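You operate a simulated robot arm through the tools that you are given. There is no shell and no other tool.

You run a simulated robot arm. Do the job below in one go: nothing can be reset, and whatever is moved stays where it is left.

TASK
Read the yellow block on the colour meter and put it in the tray that the display names.
Fine: shut the cover to read, leave it open after; the light dial stays at DAY.
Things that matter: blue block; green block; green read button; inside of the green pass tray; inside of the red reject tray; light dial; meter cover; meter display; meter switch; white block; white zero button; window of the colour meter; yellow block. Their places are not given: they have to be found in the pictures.

It is judged by the outcome, as a careful person would: the job done as asked, and still so three seconds after it is handed in. It fails if anything else is knocked over, pushed out of place, dropped, spilled or broken. A push-on lid holds only when it is set on centred and level and pressed home; a screw cap is set on level and turned clockwise until tight.

THE ROBOT
A 7-joint arm with a two-finger parallel gripper, fixed in place. Base frame: the origin is on the floor under the middle of its stand, x ahead of it, y to its left, z up; the work surface is at about z = 760. Lengths are in mm, angles in degrees, forces in N, time in s.
It reaches about 1372 mm from its shoulder. Its first joint turns from -149.0 to 149.0 degrees. Payload 3.43 kg.
Tool frame: the origin (TCP) lies between the finger pads and is the grasp point; the fingertips stand 30 mm ahead of it; z points along the fingers, y is the line along which they close. Largest opening 94 mm; finger width 28, thickness 10; the body of the gripper, 50 by 96 mm, starts 55 mm behind the TCP.
Orientation is told as [roll, pitch, yaw] about the base's x, y, z axes, in that order, counted from this pose: with the fingers straight down and closing along the base's y, the tool's x points along the base's -x, its y along +y and its z along -z.

THE INTERFACE
- The arm moves only by the tool move_arm. Its argument "series" is a list of rows, each a list of 7 numbers: the shift along the tool's x, y, z in units of 20 mm (1.0 is 20 mm), then the turn, a rotation vector about the tool's x, y, z in units of 6 degrees (1.0 is 6 degrees), then the finger opening in mm, from 0 to 94. In form: [[dx, dy, dz, rx, ry, rz, hand], ...]. A call has 1 to 20 rows; each row shifts and turns the commanded pose from where the row before left it, along the tool's axes as they then stand. A call with a number of a shift or a turn outside -1 to 1 is refused whole. Each row takes 0.2 s and may step no farther than 50 mm and 8.6 degrees from the row before; otherwise, or with a gripper value out of range, the whole call is refused. Where a pose cannot be reached the arm comes as near as it can. A force on the tool above 90 N (or 10 N above the force at the start of the call, whichever is more), or a blocked arm, ends the call early, and 0.2 s more pass. Each finger travels about 45 mm/s and halts on what it meets, pressing with about 36 N; the grip force reading is that of the motor and also rises with nothing between the fingers. The clock runs only during rows and for 0.2 s after the last one: add rows that do not move to give the fingers time. The reply holds the time, the measured pose of the TCP, the force on the tool along the base axes, the opening and the grip force, in the units named above and with some noise, with the torque about the TCP (base axes, N m) and any sound that the robot's microphone picked up.
- Cameras (640 x 400 px; columns grow to the right, rows downward): "scene" is fixed at [389.6, 657.1, 1387.2]; the picture's right is [0.57, 0.82, 0.00], its down [0.68, -0.48, -0.55] and it looks along [-0.45, 0.32, -0.84] (base axes); focal length 240 px, centre (320, 200). "wrist" rides on the gripper at [76, 14, -102] in the tool frame; the picture's right is [-0.18, 0.98, 0.00], its down [-0.75, -0.14, -0.64] and it looks along [-0.63, -0.12, 0.77] (tool axes); focal length 243 px, centre (320, 200).
- snapshot(camera): a new picture of that camera. The clock stands still meanwhile.
- locate(camera, pixels): there is no depth. For up to 12 entries [column, row, z] of the newest picture of that camera ("zoom" is the newest enlarged one), the place [x, y] in the base frame at which the ray of that pixel passes the height z, good to about 2 mm, but the place of the scene camera against the robot may be out by one fixed shift of up to 25 mm in any direction. The clock stands still meanwhile.
- zoom(camera, box): a new picture of the part [left, top, right, bottom] of that camera's present view, enlarged. The clock stands still meanwhile.
- sign_off(): hands the job in; it is judged then, once.

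Open the gripper and draw the arm clear of the work before you hand the job in, unless the task says otherwise.

The tools are called after ">>>" as a command line: name --pt "numbers of a row" for each row, then --argument value for the rest, lists and objects as JSON in quotes. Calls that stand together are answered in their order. move_arm: Moves the arm, as the interface text tells. Its arguments: {"type":"object","properties":{"series":{"type":"array","items":{"type":"array","items":{"type":"number"}}}},"required":["series"]} The other tools are called the same way: snapshot (camera) takes a picture; locate (camera, pixels) gives the place at which the rays of pixels pass given heights; zoom (camera, box) takes an enlarged picture of a part of a camera's view; sign_off () hands the job in.

At the start:

```text
time: 0.0
position: [-151.8, 696.9, 1058.2]
tcp_rot: [-0.1, 0.0, 0.0]
wrist_force: [-0.4, -0.2, -0.4]
torque: [-0.03, 0.01, -0.01]
width: 94.2
grip_force: 0.0
```

scene: 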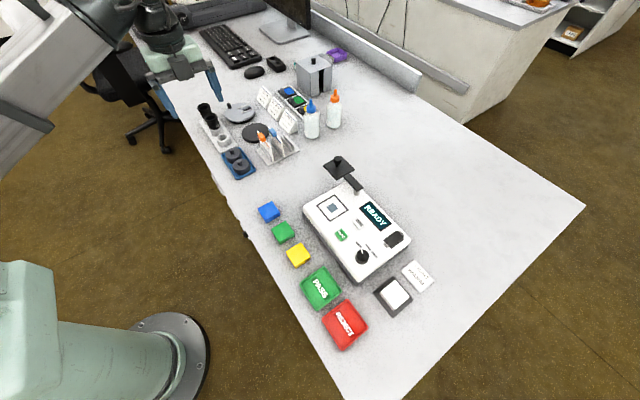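
wrist: 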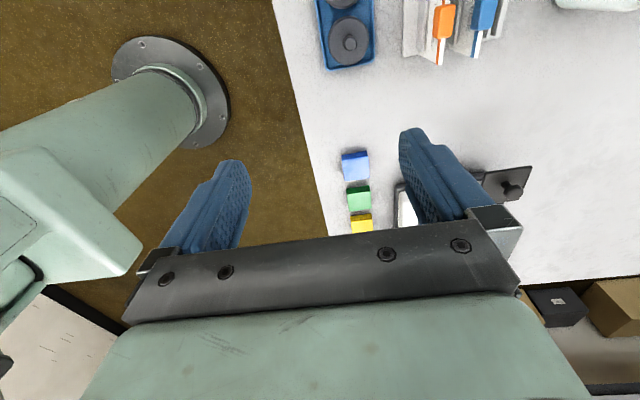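

The scene picture shows the meter around (355,230), with the blocks at (268,212), (283,232), (298,256) and the trays at (320,288), (345,324). I zoom in on the meter and its surroundings to read the labels.

>>> zoom --camera "scene" --box '[290, 145, 450, 245]'

>>> zoom --camera "scene" --box '[290, 220, 450, 320]'

>>> zoom --camera "scene" --box '[240, 190, 400, 360]'

```text
4.00 times, centred on (370, 195) of scene
```

zoom: 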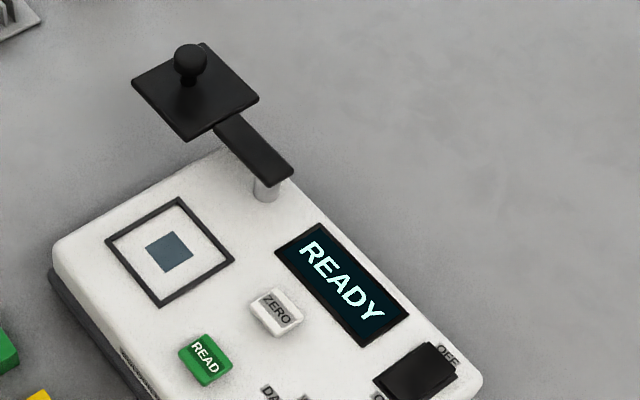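

```text
4.00 times, centred on (370, 270) of scene
```

zoom: 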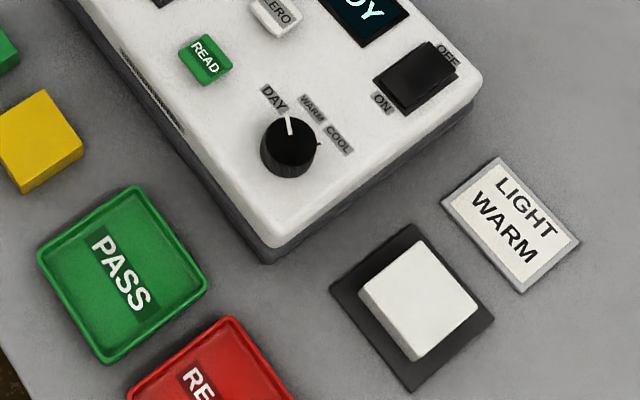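

```text
2.35 times, centred on (320, 275) of scene
```

zoom: 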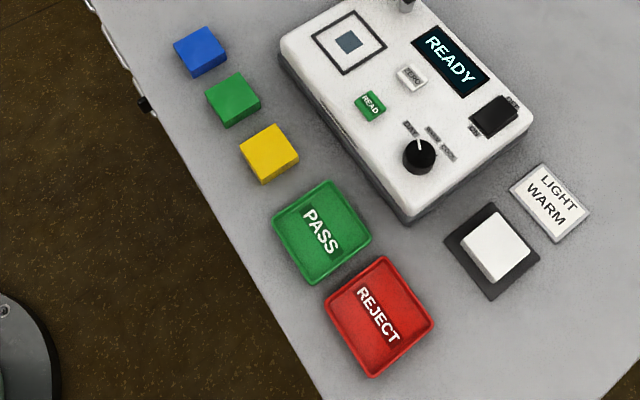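

The display reads READY and the dial seems near DAY. I'll zoom tighter on the dial and cover, and locate key pixels at approximate heights.

>>> zoom --camera "scene" --box '[345, 235, 393, 265]'

>>> zoom --camera "scene" --box '[316, 145, 380, 205]'

>>> locate --camera "scene" --pixels '[[268, 211, 790], [283, 232, 790], [298, 255, 790], [320, 288, 765], [345, 324, 765], [332, 208, 810], [341, 235, 815], [359, 223, 815], [362, 256, 820], [395, 240, 820], [338, 161, 820], [392, 297, 790]]'

```text
13.33 times, centred on (369, 250) of scene
```

zoom: 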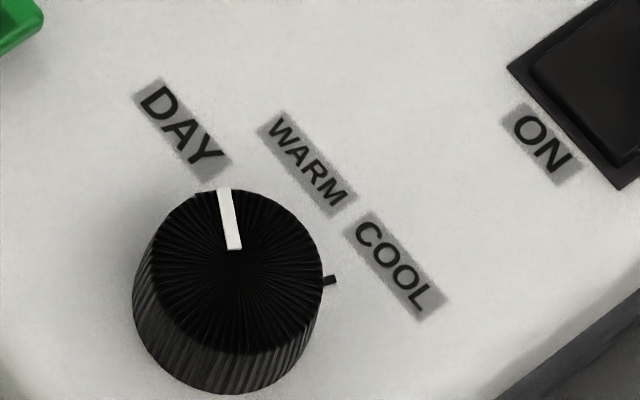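

```text
6.67 times, centred on (348, 175) of scene
```

zoom: 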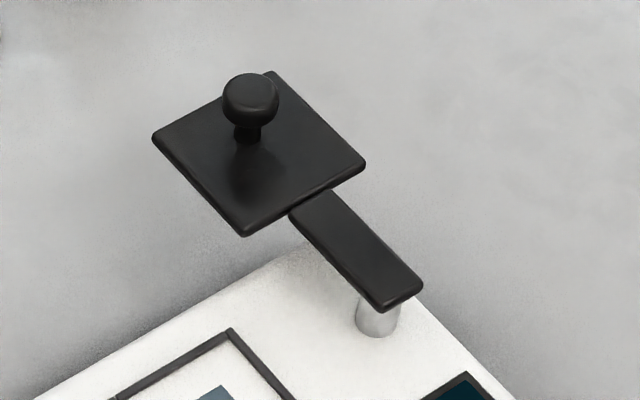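

```text
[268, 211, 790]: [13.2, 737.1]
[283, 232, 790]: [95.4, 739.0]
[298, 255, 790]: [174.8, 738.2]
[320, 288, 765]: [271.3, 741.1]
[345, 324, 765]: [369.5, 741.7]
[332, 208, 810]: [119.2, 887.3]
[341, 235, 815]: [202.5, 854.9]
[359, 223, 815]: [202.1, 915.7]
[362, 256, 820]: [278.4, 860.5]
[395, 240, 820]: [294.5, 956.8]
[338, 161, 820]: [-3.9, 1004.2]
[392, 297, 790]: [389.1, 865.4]
```

I compare wrist-camera locations of the blue (355,160), green (358,193) and yellow (361,220) block tops with the scene camera to find the scene's fixed shift.

>>> zoom --camera "wrist" --box '[300, 130, 400, 240]'

>>> zoom --camera "wrist" --box '[460, 140, 560, 230]'

>>> zoom --camera "scene" --box '[250, 190, 330, 275]'

```text
3.64 times, centred on (350, 185) of wrist
```

zoom: 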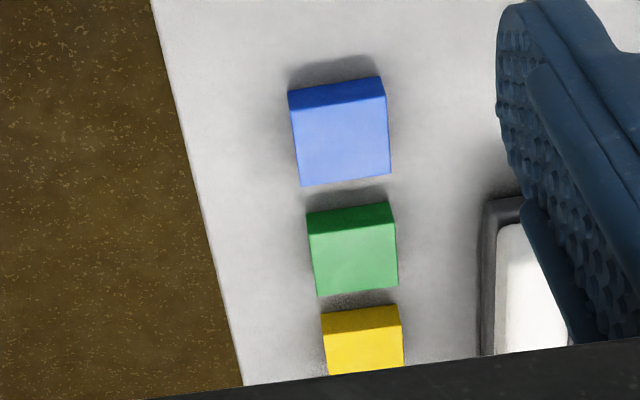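

```text
4.44 times, centred on (510, 185) of wrist
```

zoom: 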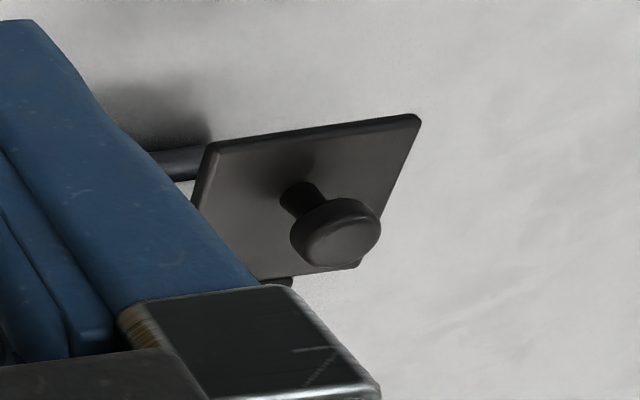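

```text
4.71 times, centred on (290, 232) of scene
```

zoom: 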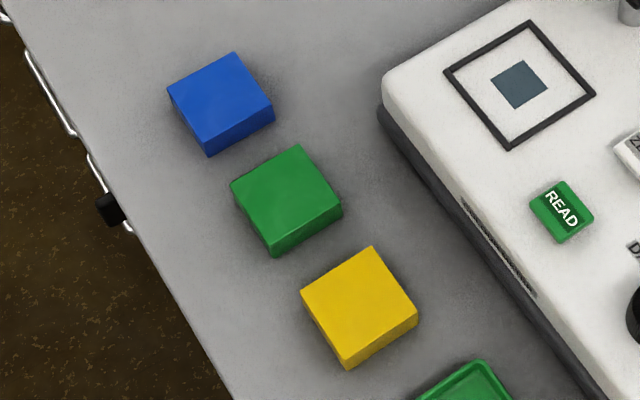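

I locate the blue block's corners with both cameras (wrist bottom edge (341,155)-(366,151), top corners (342,160),(368,156),(369,178),(345,181); scene zoom top corners).

>>> locate --camera "wrist" --pixels '[[341.2, 155.3, 760], [366.5, 151.2, 760], [342.3, 159.7, 780], [368.1, 155.6, 780], [369.5, 177.6, 780], [345.1, 181.2, 780], [342.3, 159.7, 785], [368.1, 155.6, 785], [369.5, 177.6, 785], [345.1, 181.2, 785]]'

>>> locate --camera "zoom" --pixels '[[168, 92, 780], [234, 53, 780], [274, 104, 780], [208, 140, 780], [302, 292, 780], [372, 247, 780], [417, 306, 780], [349, 353, 780], [349, 368, 760], [417, 320, 760], [210, 156, 760], [274, 119, 760]]'

```text
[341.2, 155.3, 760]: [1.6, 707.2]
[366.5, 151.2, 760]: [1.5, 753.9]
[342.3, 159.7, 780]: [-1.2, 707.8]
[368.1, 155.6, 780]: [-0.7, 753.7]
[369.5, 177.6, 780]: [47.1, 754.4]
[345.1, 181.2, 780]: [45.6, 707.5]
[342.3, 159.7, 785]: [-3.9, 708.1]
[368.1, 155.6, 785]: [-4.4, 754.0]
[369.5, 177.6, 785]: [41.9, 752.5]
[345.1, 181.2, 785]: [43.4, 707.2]
```

```text
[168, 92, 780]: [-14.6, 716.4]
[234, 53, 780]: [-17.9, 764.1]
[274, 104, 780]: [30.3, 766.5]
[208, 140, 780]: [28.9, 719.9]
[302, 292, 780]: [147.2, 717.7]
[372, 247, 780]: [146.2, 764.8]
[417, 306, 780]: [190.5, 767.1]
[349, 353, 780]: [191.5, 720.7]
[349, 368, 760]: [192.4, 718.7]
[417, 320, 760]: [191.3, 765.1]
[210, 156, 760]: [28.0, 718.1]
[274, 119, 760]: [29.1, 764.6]
```

The wrist camera puts the blue block at x 0–46, y 707–754 (about 46×46×20 mm), so the scene camera is off by about (+16, −10). I now move the arm high over toward the meter for a wrist view of it.

>>> move_arm --pt "-0.2 1 0 0 0 0 94" --pt "-0.2 1 0 0 0 0 94" --pt "-0.2 1 0 0 0 0 94" --pt "-0.2 1 0 0 0 0 94" --pt "-0.2 1 0 0 0 0 94" --pt "-0.2 1 0 0 0 0 94" --pt "-0.2 1 0 0 0 0 94" --pt "-0.2 1 0 0 0 0 94" --pt "-0.2 1 0 0 0 0 94" --pt "-0.2 1 0 0 0 0 94"

>>> snapshot --camera "wrist"

```text
time: 2.2
position: [-112.0, 896.7, 1057.5]
tcp_rot: [0.0, 0.0, 0.0]
wrist_force: [0.7, 0.4, -0.8]
torque: [0.04, 0.0, 0.01]
width: 93.8
grip_force: 0.1
```

```text
taken
```

wrist: 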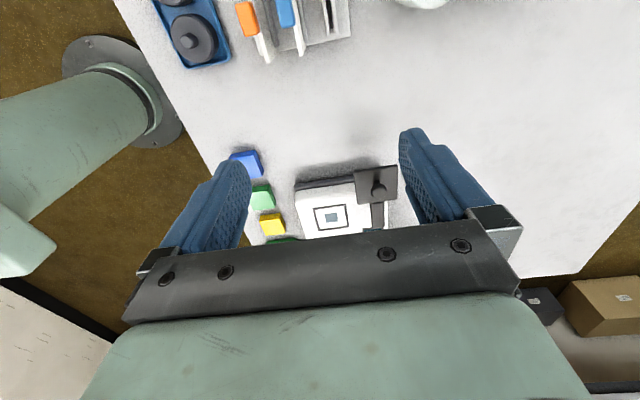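

The meter's window (330,217), cover plate (376,185) and yellow block (271,225) are visible. I zoom in for precise coordinates.

>>> zoom --camera "wrist" --box '[280, 150, 410, 240]'

```text
4.44 times, centred on (345, 195) of wrist
```

zoom: 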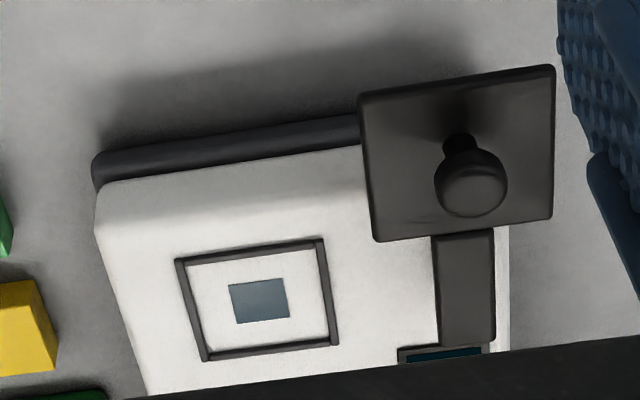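

I locate window frame corners and window centre with the wrist zoom at several heights, and the same in the scene camera to triangulate.

>>> locate --camera "zoom" --pixels '[[259, 300, 800], [259, 300, 820], [259, 300, 840], [175, 260, 820], [323, 238, 820], [338, 345, 820], [204, 361, 820], [470, 187, 860], [470, 187, 880], [366, 240, 850], [553, 217, 850], [555, 66, 850]]'

>>> zoom --camera "scene" --box '[290, 145, 450, 245]'

>>> locate --camera "scene" --pixels '[[332, 207.8, 800], [332, 207.8, 820], [332, 207.8, 840]]'

```text
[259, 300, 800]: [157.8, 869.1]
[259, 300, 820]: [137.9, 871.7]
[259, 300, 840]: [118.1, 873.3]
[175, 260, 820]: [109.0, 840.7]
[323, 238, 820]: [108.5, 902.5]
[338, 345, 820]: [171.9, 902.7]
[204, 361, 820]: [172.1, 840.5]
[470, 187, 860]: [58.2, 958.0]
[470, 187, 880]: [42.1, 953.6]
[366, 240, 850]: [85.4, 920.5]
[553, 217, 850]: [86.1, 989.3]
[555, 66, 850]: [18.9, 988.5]
```

```text
4.00 times, centred on (370, 195) of scene
```

zoom: 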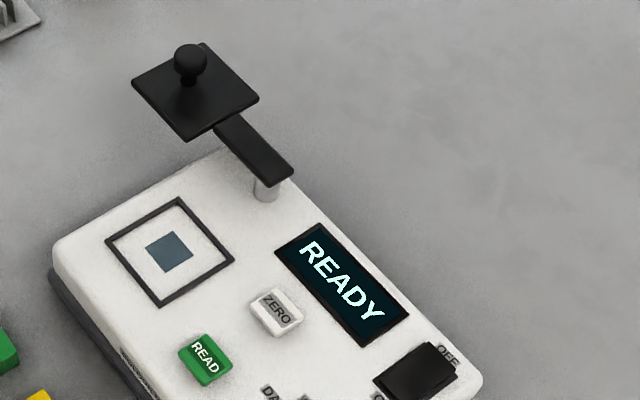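

```text
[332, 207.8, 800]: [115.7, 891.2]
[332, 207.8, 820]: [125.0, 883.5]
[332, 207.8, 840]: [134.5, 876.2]
```

The window comes out at about z≈817, centre ≈(140,871). I locate cover plate corners and the knob and post in the scene zoom to triangulate their heights.

>>> locate --camera "zoom" --pixels '[[187, 139, 840], [187, 139, 860], [259, 97, 840], [259, 97, 860], [131, 82, 840], [131, 82, 860], [191, 52, 860], [191, 52, 880], [266, 200, 817], [292, 178, 850], [205, 360, 820], [276, 312, 820]]'

>>> locate --camera "wrist" --pixels '[[355.4, 204, 840], [355.4, 204, 860], [397.4, 198.8, 840], [397.4, 198.8, 860], [354, 171.4, 840], [354, 171.4, 860]]'

```text
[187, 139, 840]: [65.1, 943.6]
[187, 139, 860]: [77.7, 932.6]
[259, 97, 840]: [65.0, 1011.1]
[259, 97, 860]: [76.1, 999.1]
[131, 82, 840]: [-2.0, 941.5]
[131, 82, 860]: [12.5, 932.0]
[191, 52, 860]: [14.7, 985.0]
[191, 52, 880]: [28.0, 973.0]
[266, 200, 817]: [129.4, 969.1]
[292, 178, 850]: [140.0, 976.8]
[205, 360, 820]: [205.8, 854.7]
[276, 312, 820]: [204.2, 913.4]
```

```text
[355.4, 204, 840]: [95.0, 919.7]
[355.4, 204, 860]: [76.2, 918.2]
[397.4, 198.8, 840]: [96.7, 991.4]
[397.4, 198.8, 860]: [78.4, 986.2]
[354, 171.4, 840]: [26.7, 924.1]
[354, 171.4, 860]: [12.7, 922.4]
```

Cover plate is at z≈850, around x 18–86, y 920–989, pivoting on a post near (146,957), so it swings 90° over the window. I zoom on the yellow block in the wrist view for its exact position.

>>> zoom --camera "wrist" --box '[220, 140, 300, 240]'

```text
4.00 times, centred on (260, 190) of wrist
```

zoom: 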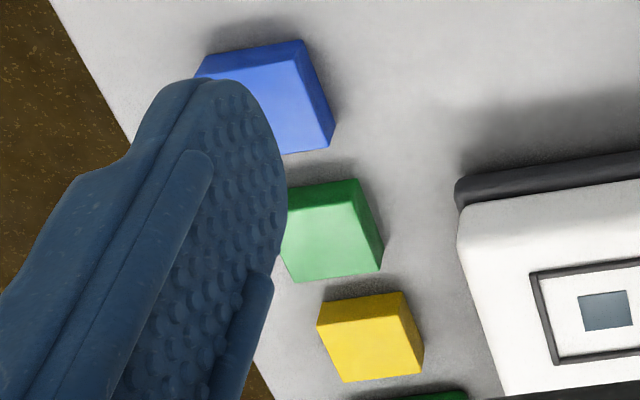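

>>> locate --camera "zoom" --pixels '[[318, 326, 780], [399, 315, 780], [423, 373, 780], [344, 383, 780], [407, 378, 780], [320, 301, 760], [402, 291, 760], [424, 348, 760], [380, 268, 780], [356, 202, 780], [290, 208, 780], [457, 205, 760]]'

```text
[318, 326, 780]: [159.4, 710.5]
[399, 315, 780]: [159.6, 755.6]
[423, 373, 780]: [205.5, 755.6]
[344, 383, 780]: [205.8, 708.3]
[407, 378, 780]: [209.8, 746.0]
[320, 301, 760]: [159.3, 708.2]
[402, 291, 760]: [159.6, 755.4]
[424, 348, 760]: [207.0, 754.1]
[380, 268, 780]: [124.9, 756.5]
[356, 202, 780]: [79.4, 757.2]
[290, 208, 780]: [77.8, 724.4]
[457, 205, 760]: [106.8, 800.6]
```

Yellow block spans x 159.5–206, y 709–755.5, top z=780 (centre (182.7,732.3)), aligned with the axes. I move above it at z=900 with fingers open.

>>> move_arm --pt "-0.982 -0.548 0.525 0 0 0 94" --pt "-0.982 -0.548 0.525 0 0 0 94" --pt "-0.982 -0.548 0.525 0 0 0 94" --pt "-0.982 -0.548 0.525 0 0 0 94" --pt "-0.982 -0.548 0.525 0 0 0 94" --pt "-0.982 -0.548 0.525 0 0 0 94" --pt "-0.982 -0.548 0.525 0 0 0 94" --pt "-0.982 -0.548 0.525 0 0 0 94" --pt "-0.982 -0.548 0.525 0 0 0 94" --pt "-0.982 -0.548 0.525 0 0 0 94" --pt "-0.982 -0.548 0.525 0 0 0 94" --pt "-0.982 -0.548 0.525 0 0 0 94" --pt "-0.982 -0.548 0.525 0 0 0 94" --pt "-0.982 -0.548 0.525 0 0 0 94" --pt "-0.982 -0.548 0.525 0 0 0 94" --pt "0 0 0 0 0 0 94"

>>> snapshot --camera "wrist"

>>> snapshot --camera "scene"

```text
time: 5.6
position: [183.5, 731.6, 900.9]
tcp_rot: [0.0, 0.1, 0.0]
wrist_force: [0.0, -0.1, 0.2]
torque: [-0.02, 0.03, -0.01]
width: 93.9
grip_force: 0.2
```

```text
taken
```

wrist: 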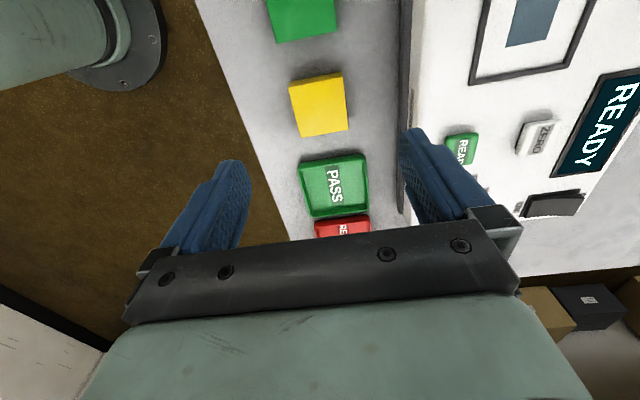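

```text
taken
```

scene: 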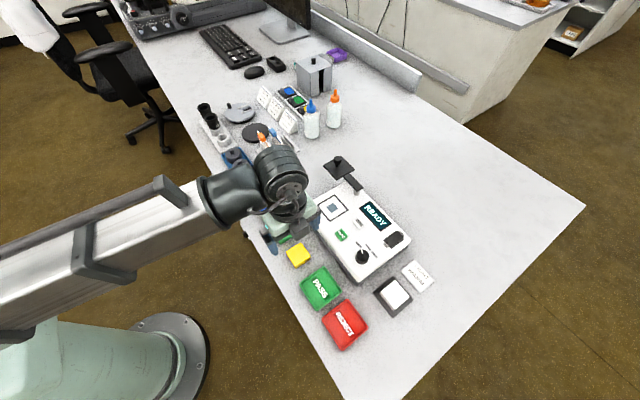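

This closer wrist view shows the yellow block at (318,105), READ button (461,150), ZERO (535,138) and window frame (530,40). I locate their details here.

>>> zoom --camera "wrist" --box '[400, 0, 640, 230]'

>>> locate --camera "wrist" --pixels '[[290, 87, 780], [342, 76, 780], [347, 130, 780], [297, 138, 780], [486, 0, 817], [471, 84, 817], [566, 65, 817], [530, 28, 817], [301, 166, 770], [365, 155, 770], [370, 205, 770]]'

```text
1.74 times, centred on (520, 115) of wrist
```

zoom: 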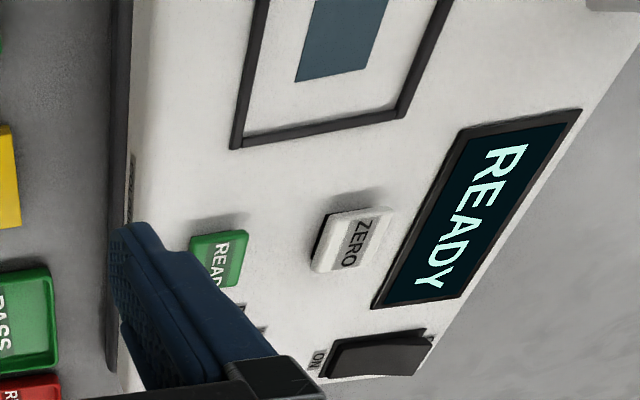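

```text
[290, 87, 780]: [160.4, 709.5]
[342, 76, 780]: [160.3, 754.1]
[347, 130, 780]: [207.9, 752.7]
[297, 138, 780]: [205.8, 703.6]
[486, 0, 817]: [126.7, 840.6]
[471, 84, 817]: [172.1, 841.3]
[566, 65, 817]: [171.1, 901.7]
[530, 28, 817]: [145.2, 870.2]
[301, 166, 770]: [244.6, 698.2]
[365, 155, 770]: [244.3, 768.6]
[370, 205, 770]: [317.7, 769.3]
```

The window is centred at about (140.3, 871.4) with the top near z≈820, and the gripper is centred over the yellow block. I lower to z≈793 (tips at 763) and close on it.

>>> move_arm --pt "0 0.02 0.9 0 0 0 94" --pt "0 0 0.9 0 0 0 94" --pt "0 0 0.9 0 0 0 94" --pt "0 0 0.9 0 0 0 94" --pt "0 0 0.9 0 0 0 94" --pt "0 0 0.9 0 0 0 94" --pt "0 0 0 0 0 0 94"

>>> snapshot --camera "wrist"

```text
time: 7.2
position: [182.8, 732.5, 790.8]
tcp_rot: [0.1, 0.0, 0.0]
wrist_force: [-0.2, 0.4, -0.8]
torque: [0.01, 0.0, -0.01]
width: 94.0
grip_force: 0.0
```

```text
taken
```

wrist: 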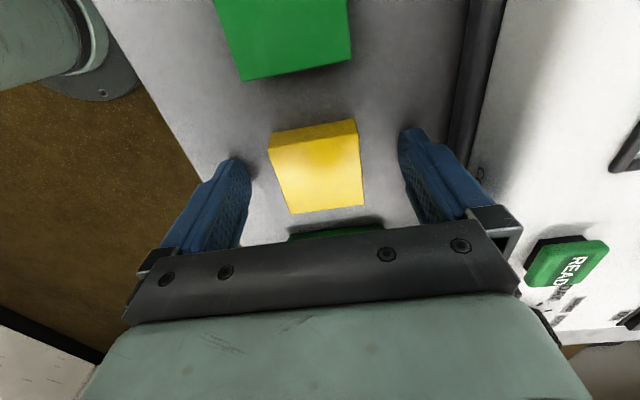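

The block (317,167) sits between the open fingers with no contact force. I close the fingers and wait.

>>> move_arm --pt "0 0 -0.05 0 0 0 60" --pt "0 0 0 0 0 0 35" --pt "0 0 0 0 0 0 30" --pt "0 0 0 0 0 0 30" --pt "0 0 0 0 0 0 30" --pt "0 0 0 0 0 0 30"

```text
time: 8.6
position: [183.2, 732.9, 791.3]
tcp_rot: [0.0, 0.1, 0.1]
wrist_force: [-0.2, 0.4, 0.4]
torque: [-0.02, -0.02, 0.02]
width: 47.1
grip_force: 36.2
```

Grip holds at width 47.1 with 36 N. I lift to about z=900 and carry it over the window centre (140.3, 871.4).

>>> move_arm --pt "0 0 -0.9 0 0 0 30" --pt "0 0 -0.9 0 0 0 30" --pt "0 0 -0.9 0 0 0 30" --pt "0 0 -0.9 0 0 0 30" --pt "0 0 -0.9 0 0 0 30" --pt "0 0 -0.9 0 0 0 30" --pt "0.306 0.989 0 0 0 0 30" --pt "0.306 0.989 0 0 0 0 30" --pt "0.306 0.989 0 0 0 0 30" --pt "0.306 0.989 0 0 0 0 30" --pt "0.306 0.989 0 0 0 0 30" --pt "0.306 0.989 0 0 0 0 30" --pt "0.306 0.989 0 0 0 0 30" --pt "0 0 0 0 0 0 30"

>>> snapshot --camera "wrist"

>>> snapshot --camera "scene"

```text
time: 11.6
position: [139.2, 871.1, 902.0]
tcp_rot: [0.0, 0.1, -0.1]
wrist_force: [-0.3, -0.1, -1.8]
torque: [0.03, -0.02, 0.01]
width: 47.2
grip_force: 36.3
```

```text
taken
```

wrist: 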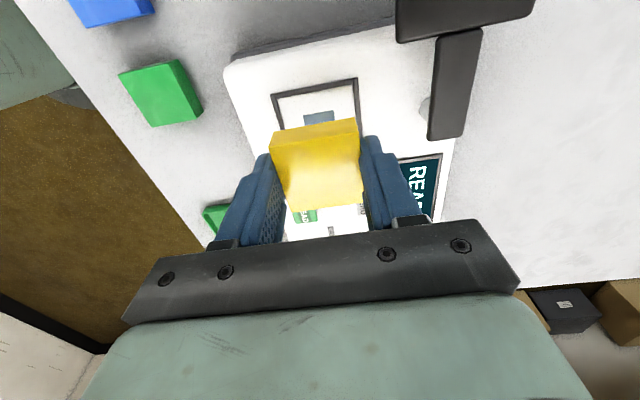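

```text
taken
```

scene: 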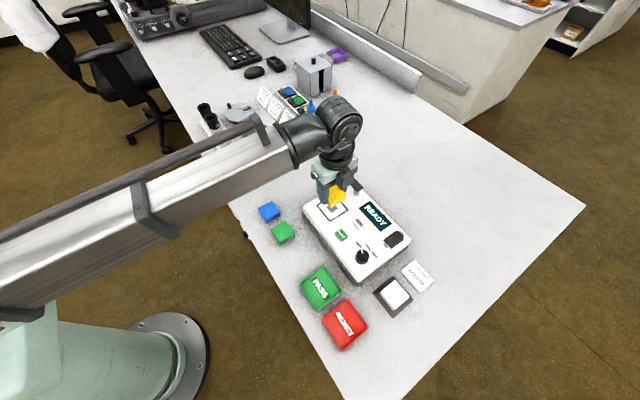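

The block is held over the meter; the window frame near corners appear at (271,95) and (357,79), and the cover arm ends at (445,137). I locate these for refinement.

>>> zoom --camera "wrist" --box '[260, 0, 560, 190]'

>>> locate --camera "wrist" --pixels '[[271, 95, 820], [357, 79, 820], [362, 130, 820], [397, 41, 850], [531, 16, 850], [438, 38, 850], [481, 30, 850], [428, 137, 850], [462, 137, 850], [425, 108, 820], [441, 153, 820]]'

```text
2.11 times, centred on (410, 95) of wrist
```

zoom: 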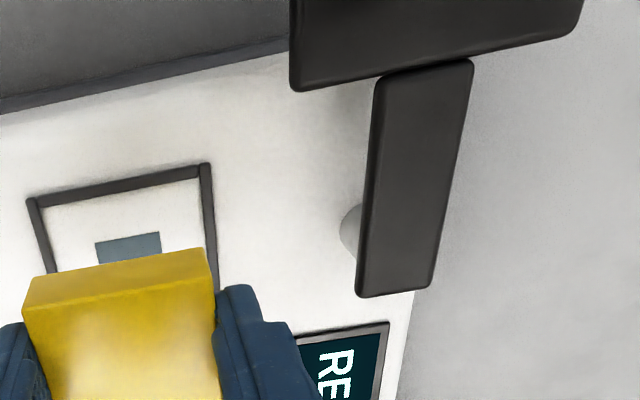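

```text
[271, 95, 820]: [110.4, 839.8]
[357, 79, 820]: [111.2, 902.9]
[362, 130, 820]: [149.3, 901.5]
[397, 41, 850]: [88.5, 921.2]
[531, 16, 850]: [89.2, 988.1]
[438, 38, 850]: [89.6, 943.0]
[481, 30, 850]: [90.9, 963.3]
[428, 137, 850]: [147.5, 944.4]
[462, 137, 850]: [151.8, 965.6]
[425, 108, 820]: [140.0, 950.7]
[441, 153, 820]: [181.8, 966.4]
```

Pivot of the cover is about (140, 954.5), arm radius ~85. Block bottom is now ≈871; I nudge +1.3 mm in x and lower 46 mm toward the window (top ≈820).

>>> move_arm --pt "-0.06 0 0.5 0 0 0 30" --pt "0 0 0.5 0 0 0 30" --pt "0 0 0.5 0 0 0 30" --pt "0 0 0.5 0 0 0 30" --pt "0 0 0.3 0 0 0 30" --pt "0 0 0 0 0 0 30"

>>> snapshot --camera "wrist"

>>> zoom --camera "scene" --box '[290, 170, 410, 245]'

```text
time: 13.0
position: [143.0, 871.9, 855.1]
tcp_rot: [0.0, 0.0, 0.0]
wrist_force: [-0.5, -0.6, -1.4]
torque: [-0.04, 0.03, 0.02]
width: 47.0
grip_force: 36.3
```

```text
taken
```

wrist: 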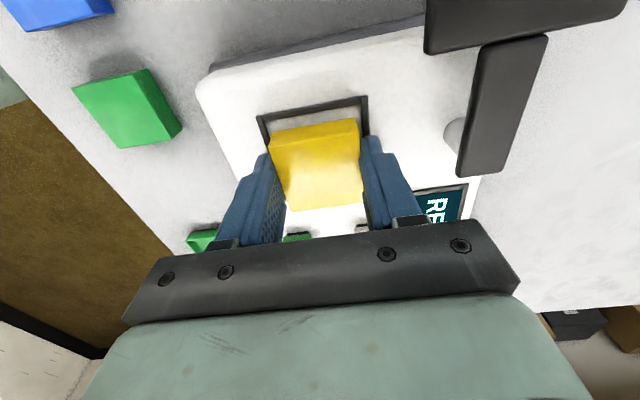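

```text
5.33 times, centred on (350, 208) of scene
```

zoom: 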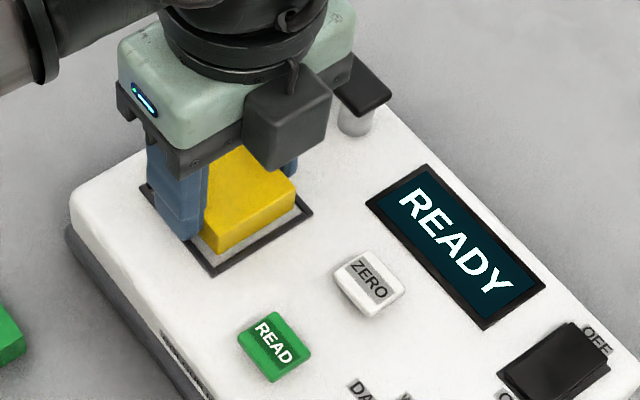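

The block is just above the window, inside the frame. I lower in 0.8 mm steps to find contact.

>>> move_arm --pt "0.03 0 0.05 0 0 0 30" --pt "0 0 0.05 0 0 0 30" --pt "0 0 0.04 0 0 0 30" --pt "0 0 0 0 0 0 30" --pt "0 0 0 0 0 0 30"

```text
time: 14.2
position: [140.7, 871.8, 851.0]
tcp_rot: [0.0, 0.1, 0.0]
wrist_force: [-0.4, -0.2, -1.4]
torque: [-0.03, 0.03, 0.01]
width: 47.0
grip_force: 35.9
```

No contact yet (force unchanged at −1.4). I continue down in 0.6 mm steps.

>>> move_arm --pt "0 0 0.03 0 0 0 30" --pt "0 0 0.03 0 0 0 30" --pt "0 0 0 0 0 0 30"

```text
time: 15.0
position: [141.0, 871.0, 851.3]
tcp_rot: [0.1, 0.0, 0.0]
wrist_force: [-0.2, 1.9, 8.8]
torque: [-0.26, 0.04, 0.0]
width: 47.1
grip_force: 36.3
```

Contact at 8.8 N: the block rests on the meter. I open the fingers to 75 mm and then lift straight up.

>>> move_arm --pt "0 0 -0.01 0 0 0 50" --pt "0 0 0 0 0 0 60" --pt "0 0 0 0 0 0 75" --pt "0 0 0 0 0 0 75" --pt "0 0 -0.5 0 0 0 75" --pt "0 0 -1 0 0 0 75" --pt "0 0 -1 0 0 0 75" --pt "0 0 -1 0 0 0 75" --pt "0 0 0 0 0 0 75"

>>> snapshot --camera "wrist"

>>> zoom --camera "scene" --box '[290, 145, 410, 245]'

```text
time: 17.0
position: [140.9, 870.4, 922.1]
tcp_rot: [0.0, 0.1, 0.1]
wrist_force: [-0.2, 0.3, -0.7]
torque: [0.01, 0.01, -0.02]
width: 75.0
grip_force: 0.0
```

```text
taken
```

wrist: 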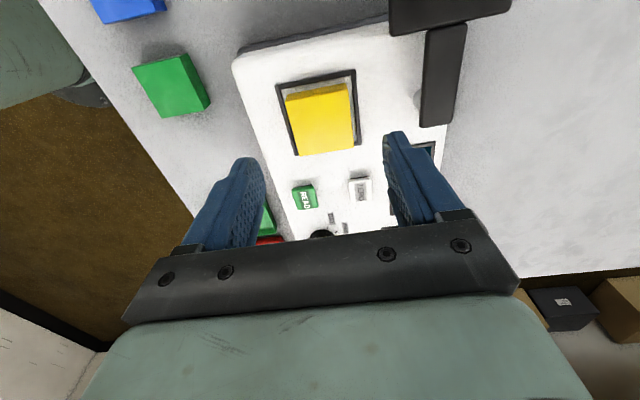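

```text
4.00 times, centred on (350, 195) of scene
```

zoom: 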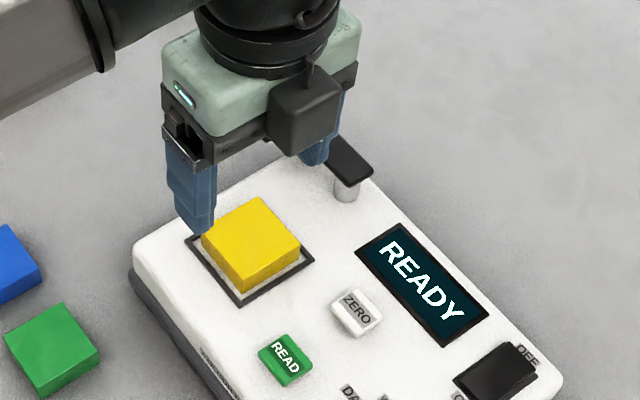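

The yellow block sits squarely inside the window frame. Next I move up and back for a clear wrist view of the cover knob near (54, 954).

>>> move_arm --pt "0 0 -1 0 0 0 60" --pt "0.864 0.426 -0.15 0 0 0 60" --pt "0.864 0.426 -0.15 0 0 0 60" --pt "0.864 0.426 -0.15 0 0 0 60" --pt "0.864 0.426 -0.15 0 0 0 60" --pt "0.864 0.426 -0.15 0 0 0 60" --pt "0.864 0.426 -0.15 0 0 0 60" --pt "0.864 0.426 0 0 0 0 60" --pt "0 0 0 0 0 0 60"

>>> snapshot --camera "wrist"

```text
time: 19.0
position: [19.4, 930.8, 959.5]
tcp_rot: [0.0, 0.0, -0.1]
wrist_force: [-0.2, -0.1, -0.2]
torque: [-0.01, 0.0, -0.06]
width: 59.8
grip_force: 0.1
```

```text
taken
```

wrist: 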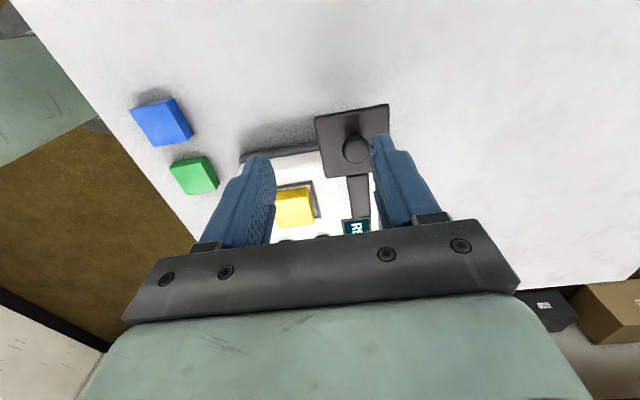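

The knob is at about (356,150) in this picture; I zoom to find its edges and the plate corners.

>>> zoom --camera "wrist" --box '[300, 90, 400, 190]'

>>> locate --camera "wrist" --pixels '[[356, 149, 860], [356, 149, 870], [356, 149, 880], [315, 120, 850], [389, 105, 850], [326, 177, 850]]'

```text
4.00 times, centred on (350, 140) of wrist
```

zoom: 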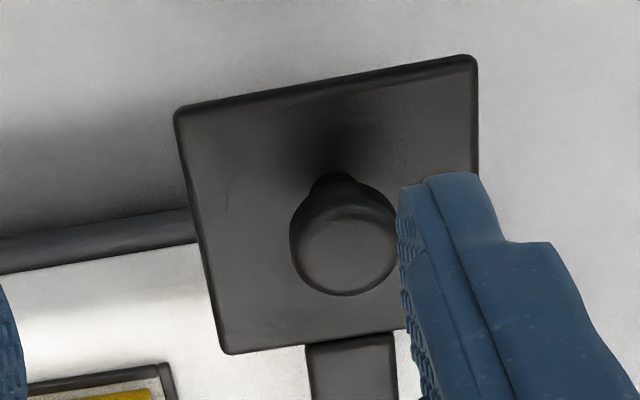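

```text
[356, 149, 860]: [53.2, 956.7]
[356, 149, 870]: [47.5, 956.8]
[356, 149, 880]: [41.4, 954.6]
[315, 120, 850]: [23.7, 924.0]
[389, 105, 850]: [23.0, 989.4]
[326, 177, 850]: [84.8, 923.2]
```

Knob centre is about (54, 956) at z≈862 with plate top near 850. I move over it and descend to TCP z≈888 (tips ≈858).

>>> move_arm --pt "-0.865 0.62 0 0 0 0 60" --pt "-0.865 0.62 0 0 0 0 60" --pt "0 0 0.7 0 0 0 60" --pt "0 0 0.7 0 0 0 60" --pt "0 0 0.7 0 0 0 60" --pt "0 0 0.7 0 0 0 60" --pt "0 0 0.7 0 0 0 60" --pt "0 0 0 0 0 0 60"

>>> snapshot --camera "wrist"

>>> snapshot --camera "scene"

```text
time: 20.8
position: [53.6, 956.5, 888.8]
tcp_rot: [0.0, 0.0, 0.1]
wrist_force: [0.6, 0.4, -0.7]
torque: [0.0, 0.02, 0.02]
width: 59.9
grip_force: 0.0
```

```text
taken
```

wrist: 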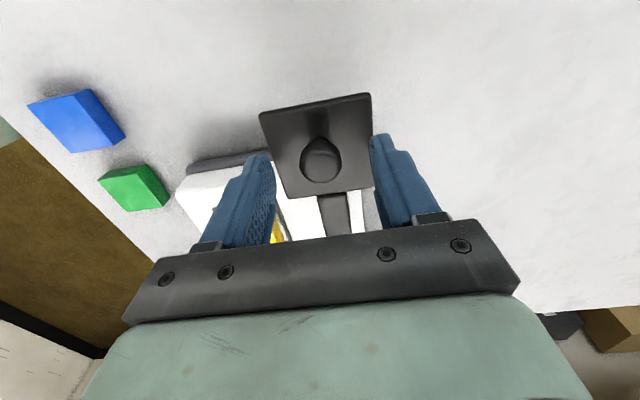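

```text
taken
```

scene: 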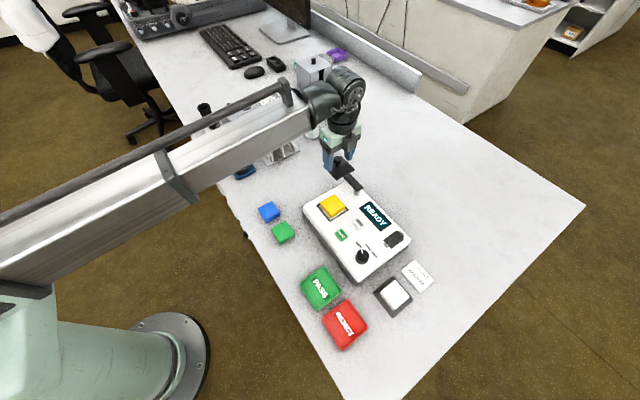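

Fingers straddle the knob (321,160). I lower 4 mm more and close on the knob.

>>> move_arm --pt "0 0 0.1 0 0 0 60" --pt "0 0 0.1 0 0 0 60" --pt "0 0 0 0 0 0 45" --pt "0 0 0 0 0 0 30" --pt "0 0 0 0 0 0 20" --pt "0 0 0 0 0 0 15" --pt "0 0 0 0 0 0 15"

>>> snapshot --camera "wrist"

```text
time: 22.4
position: [54.5, 955.8, 885.1]
tcp_rot: [0.0, 0.0, 0.0]
wrist_force: [0.4, 0.6, -0.8]
torque: [0.01, 0.02, -0.02]
width: 23.4
grip_force: 45.1
```

```text
taken
```

wrist: 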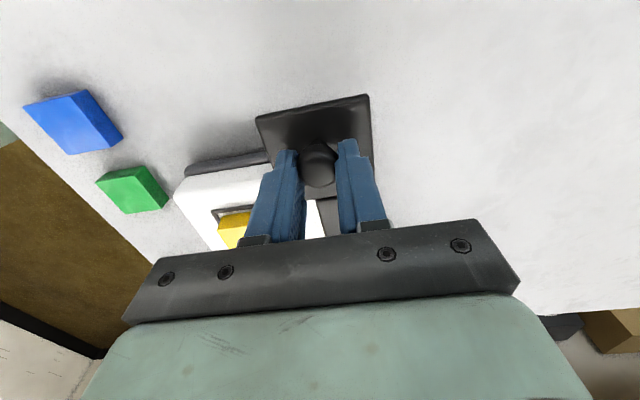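

The knob is gripped (23.4 mm wide, 45 N). I start swinging the cover counter-clockwise about the post, turning the gripper along with the arc, 4 steps of 6° first.

>>> move_arm --pt "-0.0235 -0.448 0 0 0 -1 15" --pt "-0.0235 -0.448 0 0 0 -1 15" --pt "-0.0235 -0.448 0 0 0 -1 15" --pt "-0.0235 -0.448 0 0 0 -1 15" --pt "0 0 0 0 0 0 15"

>>> snapshot --camera "scene"

```text
time: 23.6
position: [61.8, 920.6, 885.1]
tcp_rot: [0.0, 0.1, 24.1]
wrist_force: [-1.9, -4.1, -2.1]
torque: [-0.13, 0.1, -0.27]
width: 23.0
grip_force: 44.5
```

```text
taken
```

scene: 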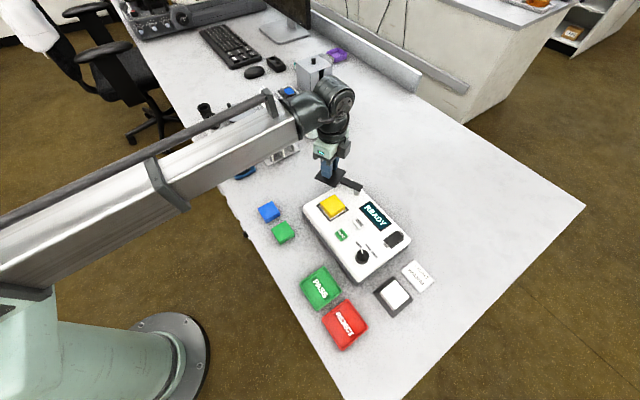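

The cover follows with only a few N. I continue 6 more steps to about 60°.

>>> move_arm --pt "-0.0235 -0.448 0 0 0 -1 15" --pt "-0.0235 -0.448 0 0 0 -1 15" --pt "-0.0235 -0.448 0 0 0 -1 15" --pt "-0.0235 -0.448 0 0 0 -1 15" --pt "-0.0235 -0.448 0 0 0 -1 15" --pt "-0.0235 -0.448 0 0 0 -1 15" --pt "0 0 0 0 0 0 15"

>>> snapshot --camera "scene"

>>> zoom --camera "scene" --box '[290, 145, 410, 245]'

```text
time: 25.2
position: [97.4, 880.9, 884.8]
tcp_rot: [0.0, -0.2, 60.1]
wrist_force: [2.6, 1.7, -0.7]
torque: [0.07, -0.13, -0.1]
width: 23.3
grip_force: 45.0
```

```text
taken
```

scene: 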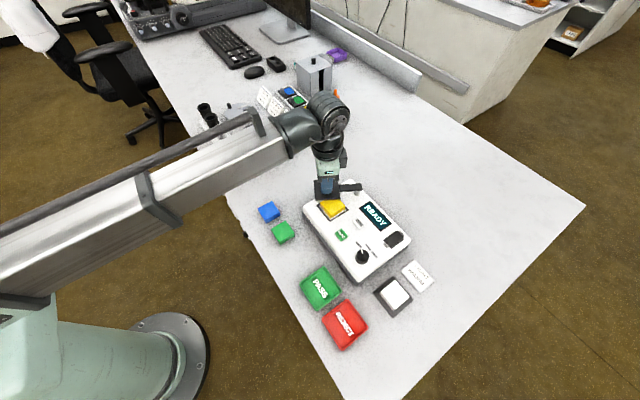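

```text
4.00 times, centred on (350, 195) of scene
```

zoom: 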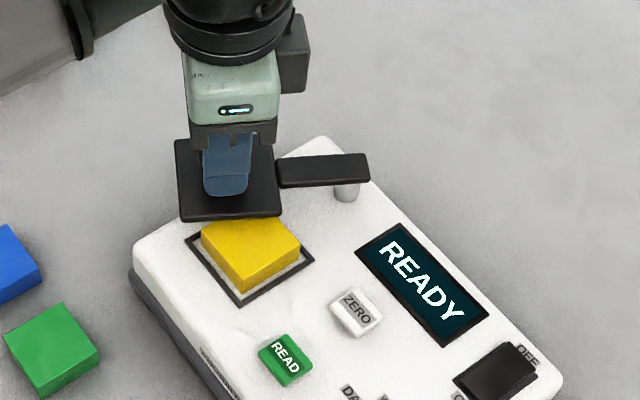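

The plate passes above the block and forces remain small. I continue 5 steps to 90°.

>>> move_arm --pt "-0.0235 -0.448 0 0 0 -1 15" --pt "-0.0235 -0.448 0 0 0 -1 15" --pt "-0.0235 -0.448 0 0 0 -1 15" --pt "-0.0235 -0.448 0 0 0 -1 15" --pt "-0.0235 -0.448 0 0 0 -1 15" --pt "0 0 0 0 0 0 15"

>>> snapshot --camera "scene"

>>> zoom --camera "scene" --box '[290, 145, 410, 245]'

```text
time: 26.6
position: [140.1, 868.4, 885.5]
tcp_rot: [0.0, 0.0, 90.1]
wrist_force: [1.2, -11.0, -2.5]
torque: [-0.49, 0.02, -0.1]
width: 23.0
grip_force: 44.9
```

```text
taken
```

scene: 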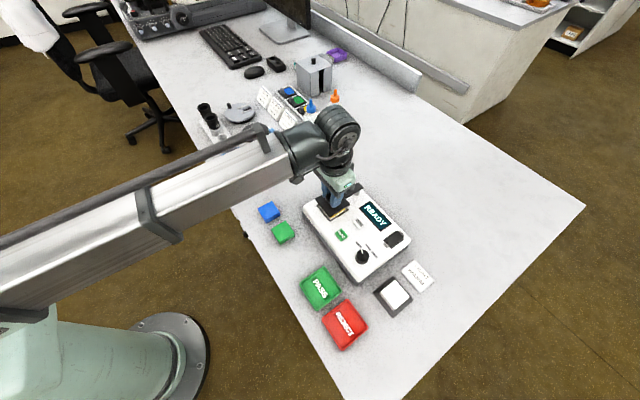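

```text
4.00 times, centred on (350, 195) of scene
```

zoom: 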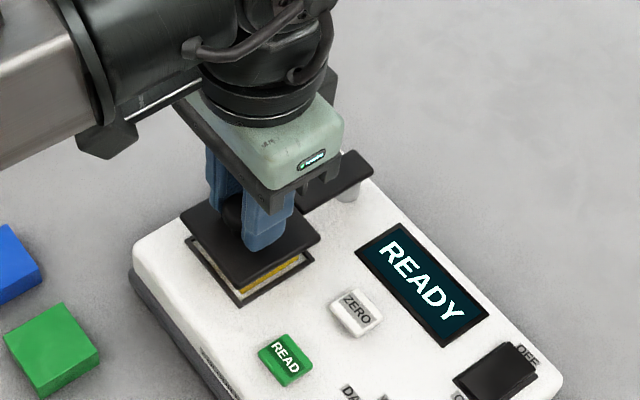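

The cover is over the window at 90°. I zoom closer to check that the plate is squarely over the frame.

>>> zoom --camera "scene" --box '[325, 180, 385, 225]'

>>> snapshot --camera "wrist"

```text
8.89 times, centred on (355, 202) of scene
```

zoom: 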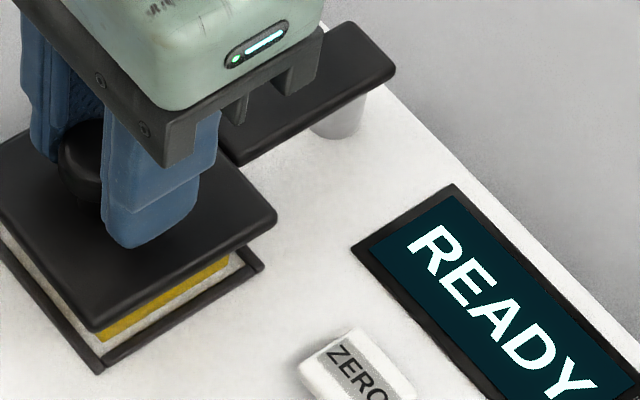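

```text
taken
```

wrist: 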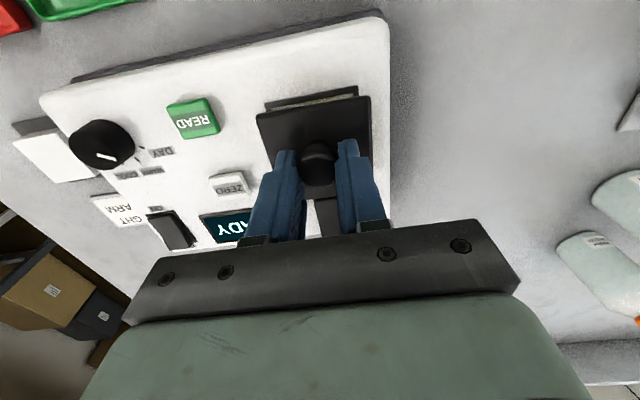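

The plate is square over the frame, so the cover is shut. I open the fingers and rise straight up clear of the knob.

>>> move_arm --pt "0 0 0 0 0 0 30" --pt "0 0 0 0 0 0 45" --pt "0 0 0 0 0 0 55" --pt "0 0 0 0 0 0 55" --pt "0 0 -0.5 0 0 0 55" --pt "0 0 -1 0 0 0 55" --pt "0 0 -1 0 0 0 55" --pt "0 0 -1 0 0 0 55" --pt "0 0 0 0 0 0 55"

>>> snapshot --camera "wrist"

>>> zoom --camera "scene" --box '[290, 145, 410, 245]'

```text
time: 28.6
position: [140.2, 870.6, 954.2]
tcp_rot: [0.0, -0.1, 90.0]
wrist_force: [0.8, 0.2, 0.2]
torque: [-0.02, 0.0, -0.01]
width: 55.1
grip_force: 0.1
```

```text
taken
```

wrist: 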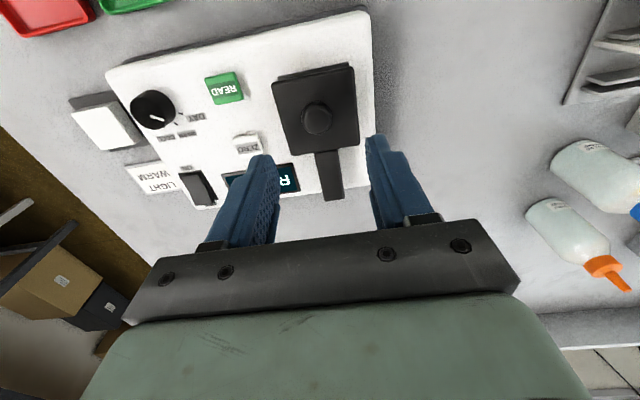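

```text
4.00 times, centred on (350, 195) of scene
```

zoom: 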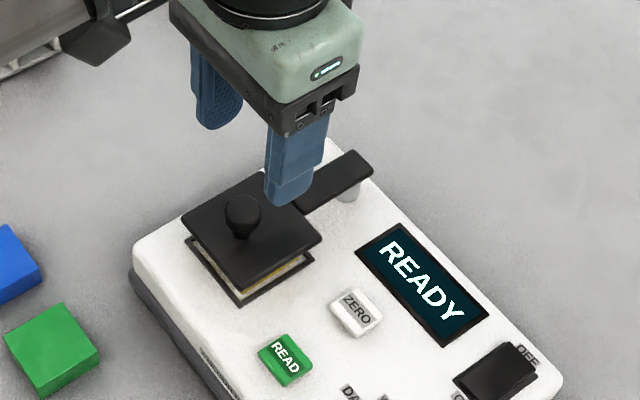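

The cover is closed and still reads READY. I zoom on the READ button in the wrist view (225,88) for its location.

>>> zoom --camera "wrist" --box '[190, 50, 290, 170]'

>>> locate --camera "wrist" --pixels '[[225, 87, 825], [225, 87, 830], [247, 141, 825], [153, 105, 835], [274, 83, 850], [354, 67, 850]]'

```text
3.33 times, centred on (240, 110) of wrist
```

zoom: 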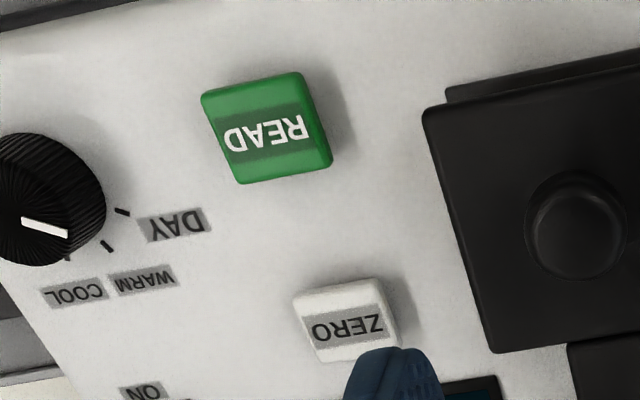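

```text
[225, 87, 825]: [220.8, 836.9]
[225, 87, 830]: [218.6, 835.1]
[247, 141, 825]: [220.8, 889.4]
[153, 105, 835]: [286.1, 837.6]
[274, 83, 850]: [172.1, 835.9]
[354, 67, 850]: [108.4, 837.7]
```

READ button centre is about (221.5, 839) with its top near z≈826–828. I close the fingers while moving above it, then descend to tips ≈838.

>>> move_arm --pt "0.316 -0.813 0 0 0 0 30" --pt "0.316 -0.813 0 0 0 0 10" --pt "0.316 -0.813 0 0 0 0 0" --pt "0.316 -0.813 0 0 0 0 0" --pt "0.316 -0.813 0 0 0 0 0" --pt "0 0 0.8 0 0 0 0" --pt "0 0 0.8 0 0 0 0" --pt "0 0 0.8 0 0 0 0" --pt "0 0 0.8 0 0 0 0" --pt "0 0 0.8 0 0 0 0" --pt "0 0 0.3 0 0 0 0" --pt "0 0 0 0 0 0 0"

>>> snapshot --camera "wrist"

>>> zoom --camera "scene" --box '[290, 165, 410, 265]'

```text
time: 31.2
position: [222.7, 839.9, 868.2]
tcp_rot: [0.1, 0.0, 90.0]
wrist_force: [-0.3, -1.0, 0.1]
torque: [0.0, 0.03, 0.01]
width: 0.2
grip_force: 32.9
```

```text
taken
```

wrist: 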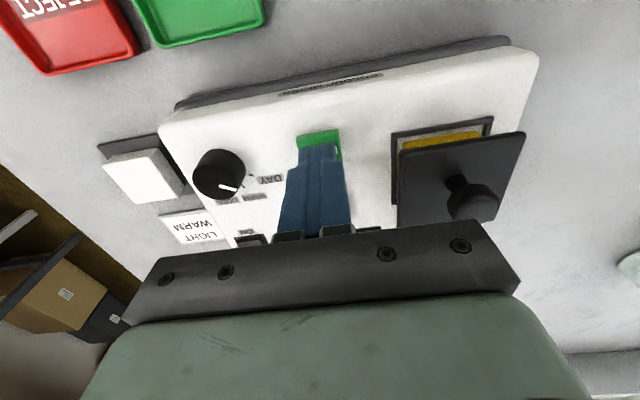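

```text
4.00 times, centred on (350, 215) of scene
```

zoom: 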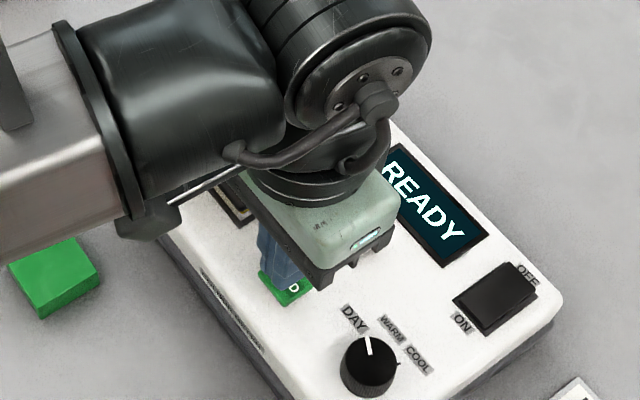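

The fingertips are over the green button (318,147). I descend 9 mm in small steps and watch force.

>>> move_arm --pt "0 0 0.1 0 0 0 0" --pt "0 0 0.1 0 0 0 0" --pt "0 0 0.1 0 0 0 0" --pt "0 0 0.1 0 0 0 0" --pt "0 0 0.05 0 0 0 0"

```text
time: 32.4
position: [221.2, 839.2, 859.4]
tcp_rot: [0.1, -0.1, 90.0]
wrist_force: [-0.2, -0.3, 0.4]
torque: [-0.02, -0.02, 0.05]
width: 0.1
grip_force: 33.6
```

No contact yet at tips ≈829. I keep going down in 0.8 mm steps.

>>> move_arm --pt "0 0 0.04 0 0 0 0" --pt "0 0 0.04 0 0 0 0" --pt "0 0 0.04 0 0 0 0"

```text
time: 33.2
position: [222.4, 839.2, 857.8]
tcp_rot: [0.0, 0.0, 90.0]
wrist_force: [-1.1, -0.8, 1.2]
torque: [-0.01, 0.01, 0.03]
width: 0.0
grip_force: 32.4
```

Force has barely risen (1.2 N at tips ≈827). I continue pressing in 0.8 mm steps.

>>> move_arm --pt "0 0 0.04 0 0 0 0" --pt "0 0 0.04 0 0 0 0" --pt "0 0 0.04 0 0 0 0"

>>> zoom --camera "scene" --box '[290, 165, 410, 265]'

```text
time: 34.0
position: [222.3, 839.3, 854.2]
tcp_rot: [0.1, 0.0, 89.9]
wrist_force: [2.2, -0.4, 3.2]
torque: [0.02, -0.05, -0.02]
width: 0.0
grip_force: 33.5
heard: click
```

```text
4.00 times, centred on (350, 215) of scene
```

zoom: 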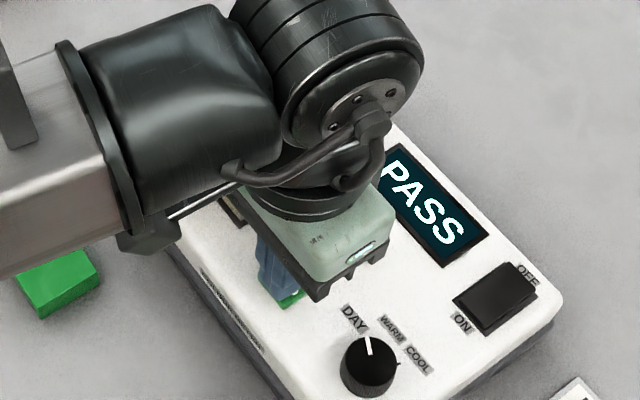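

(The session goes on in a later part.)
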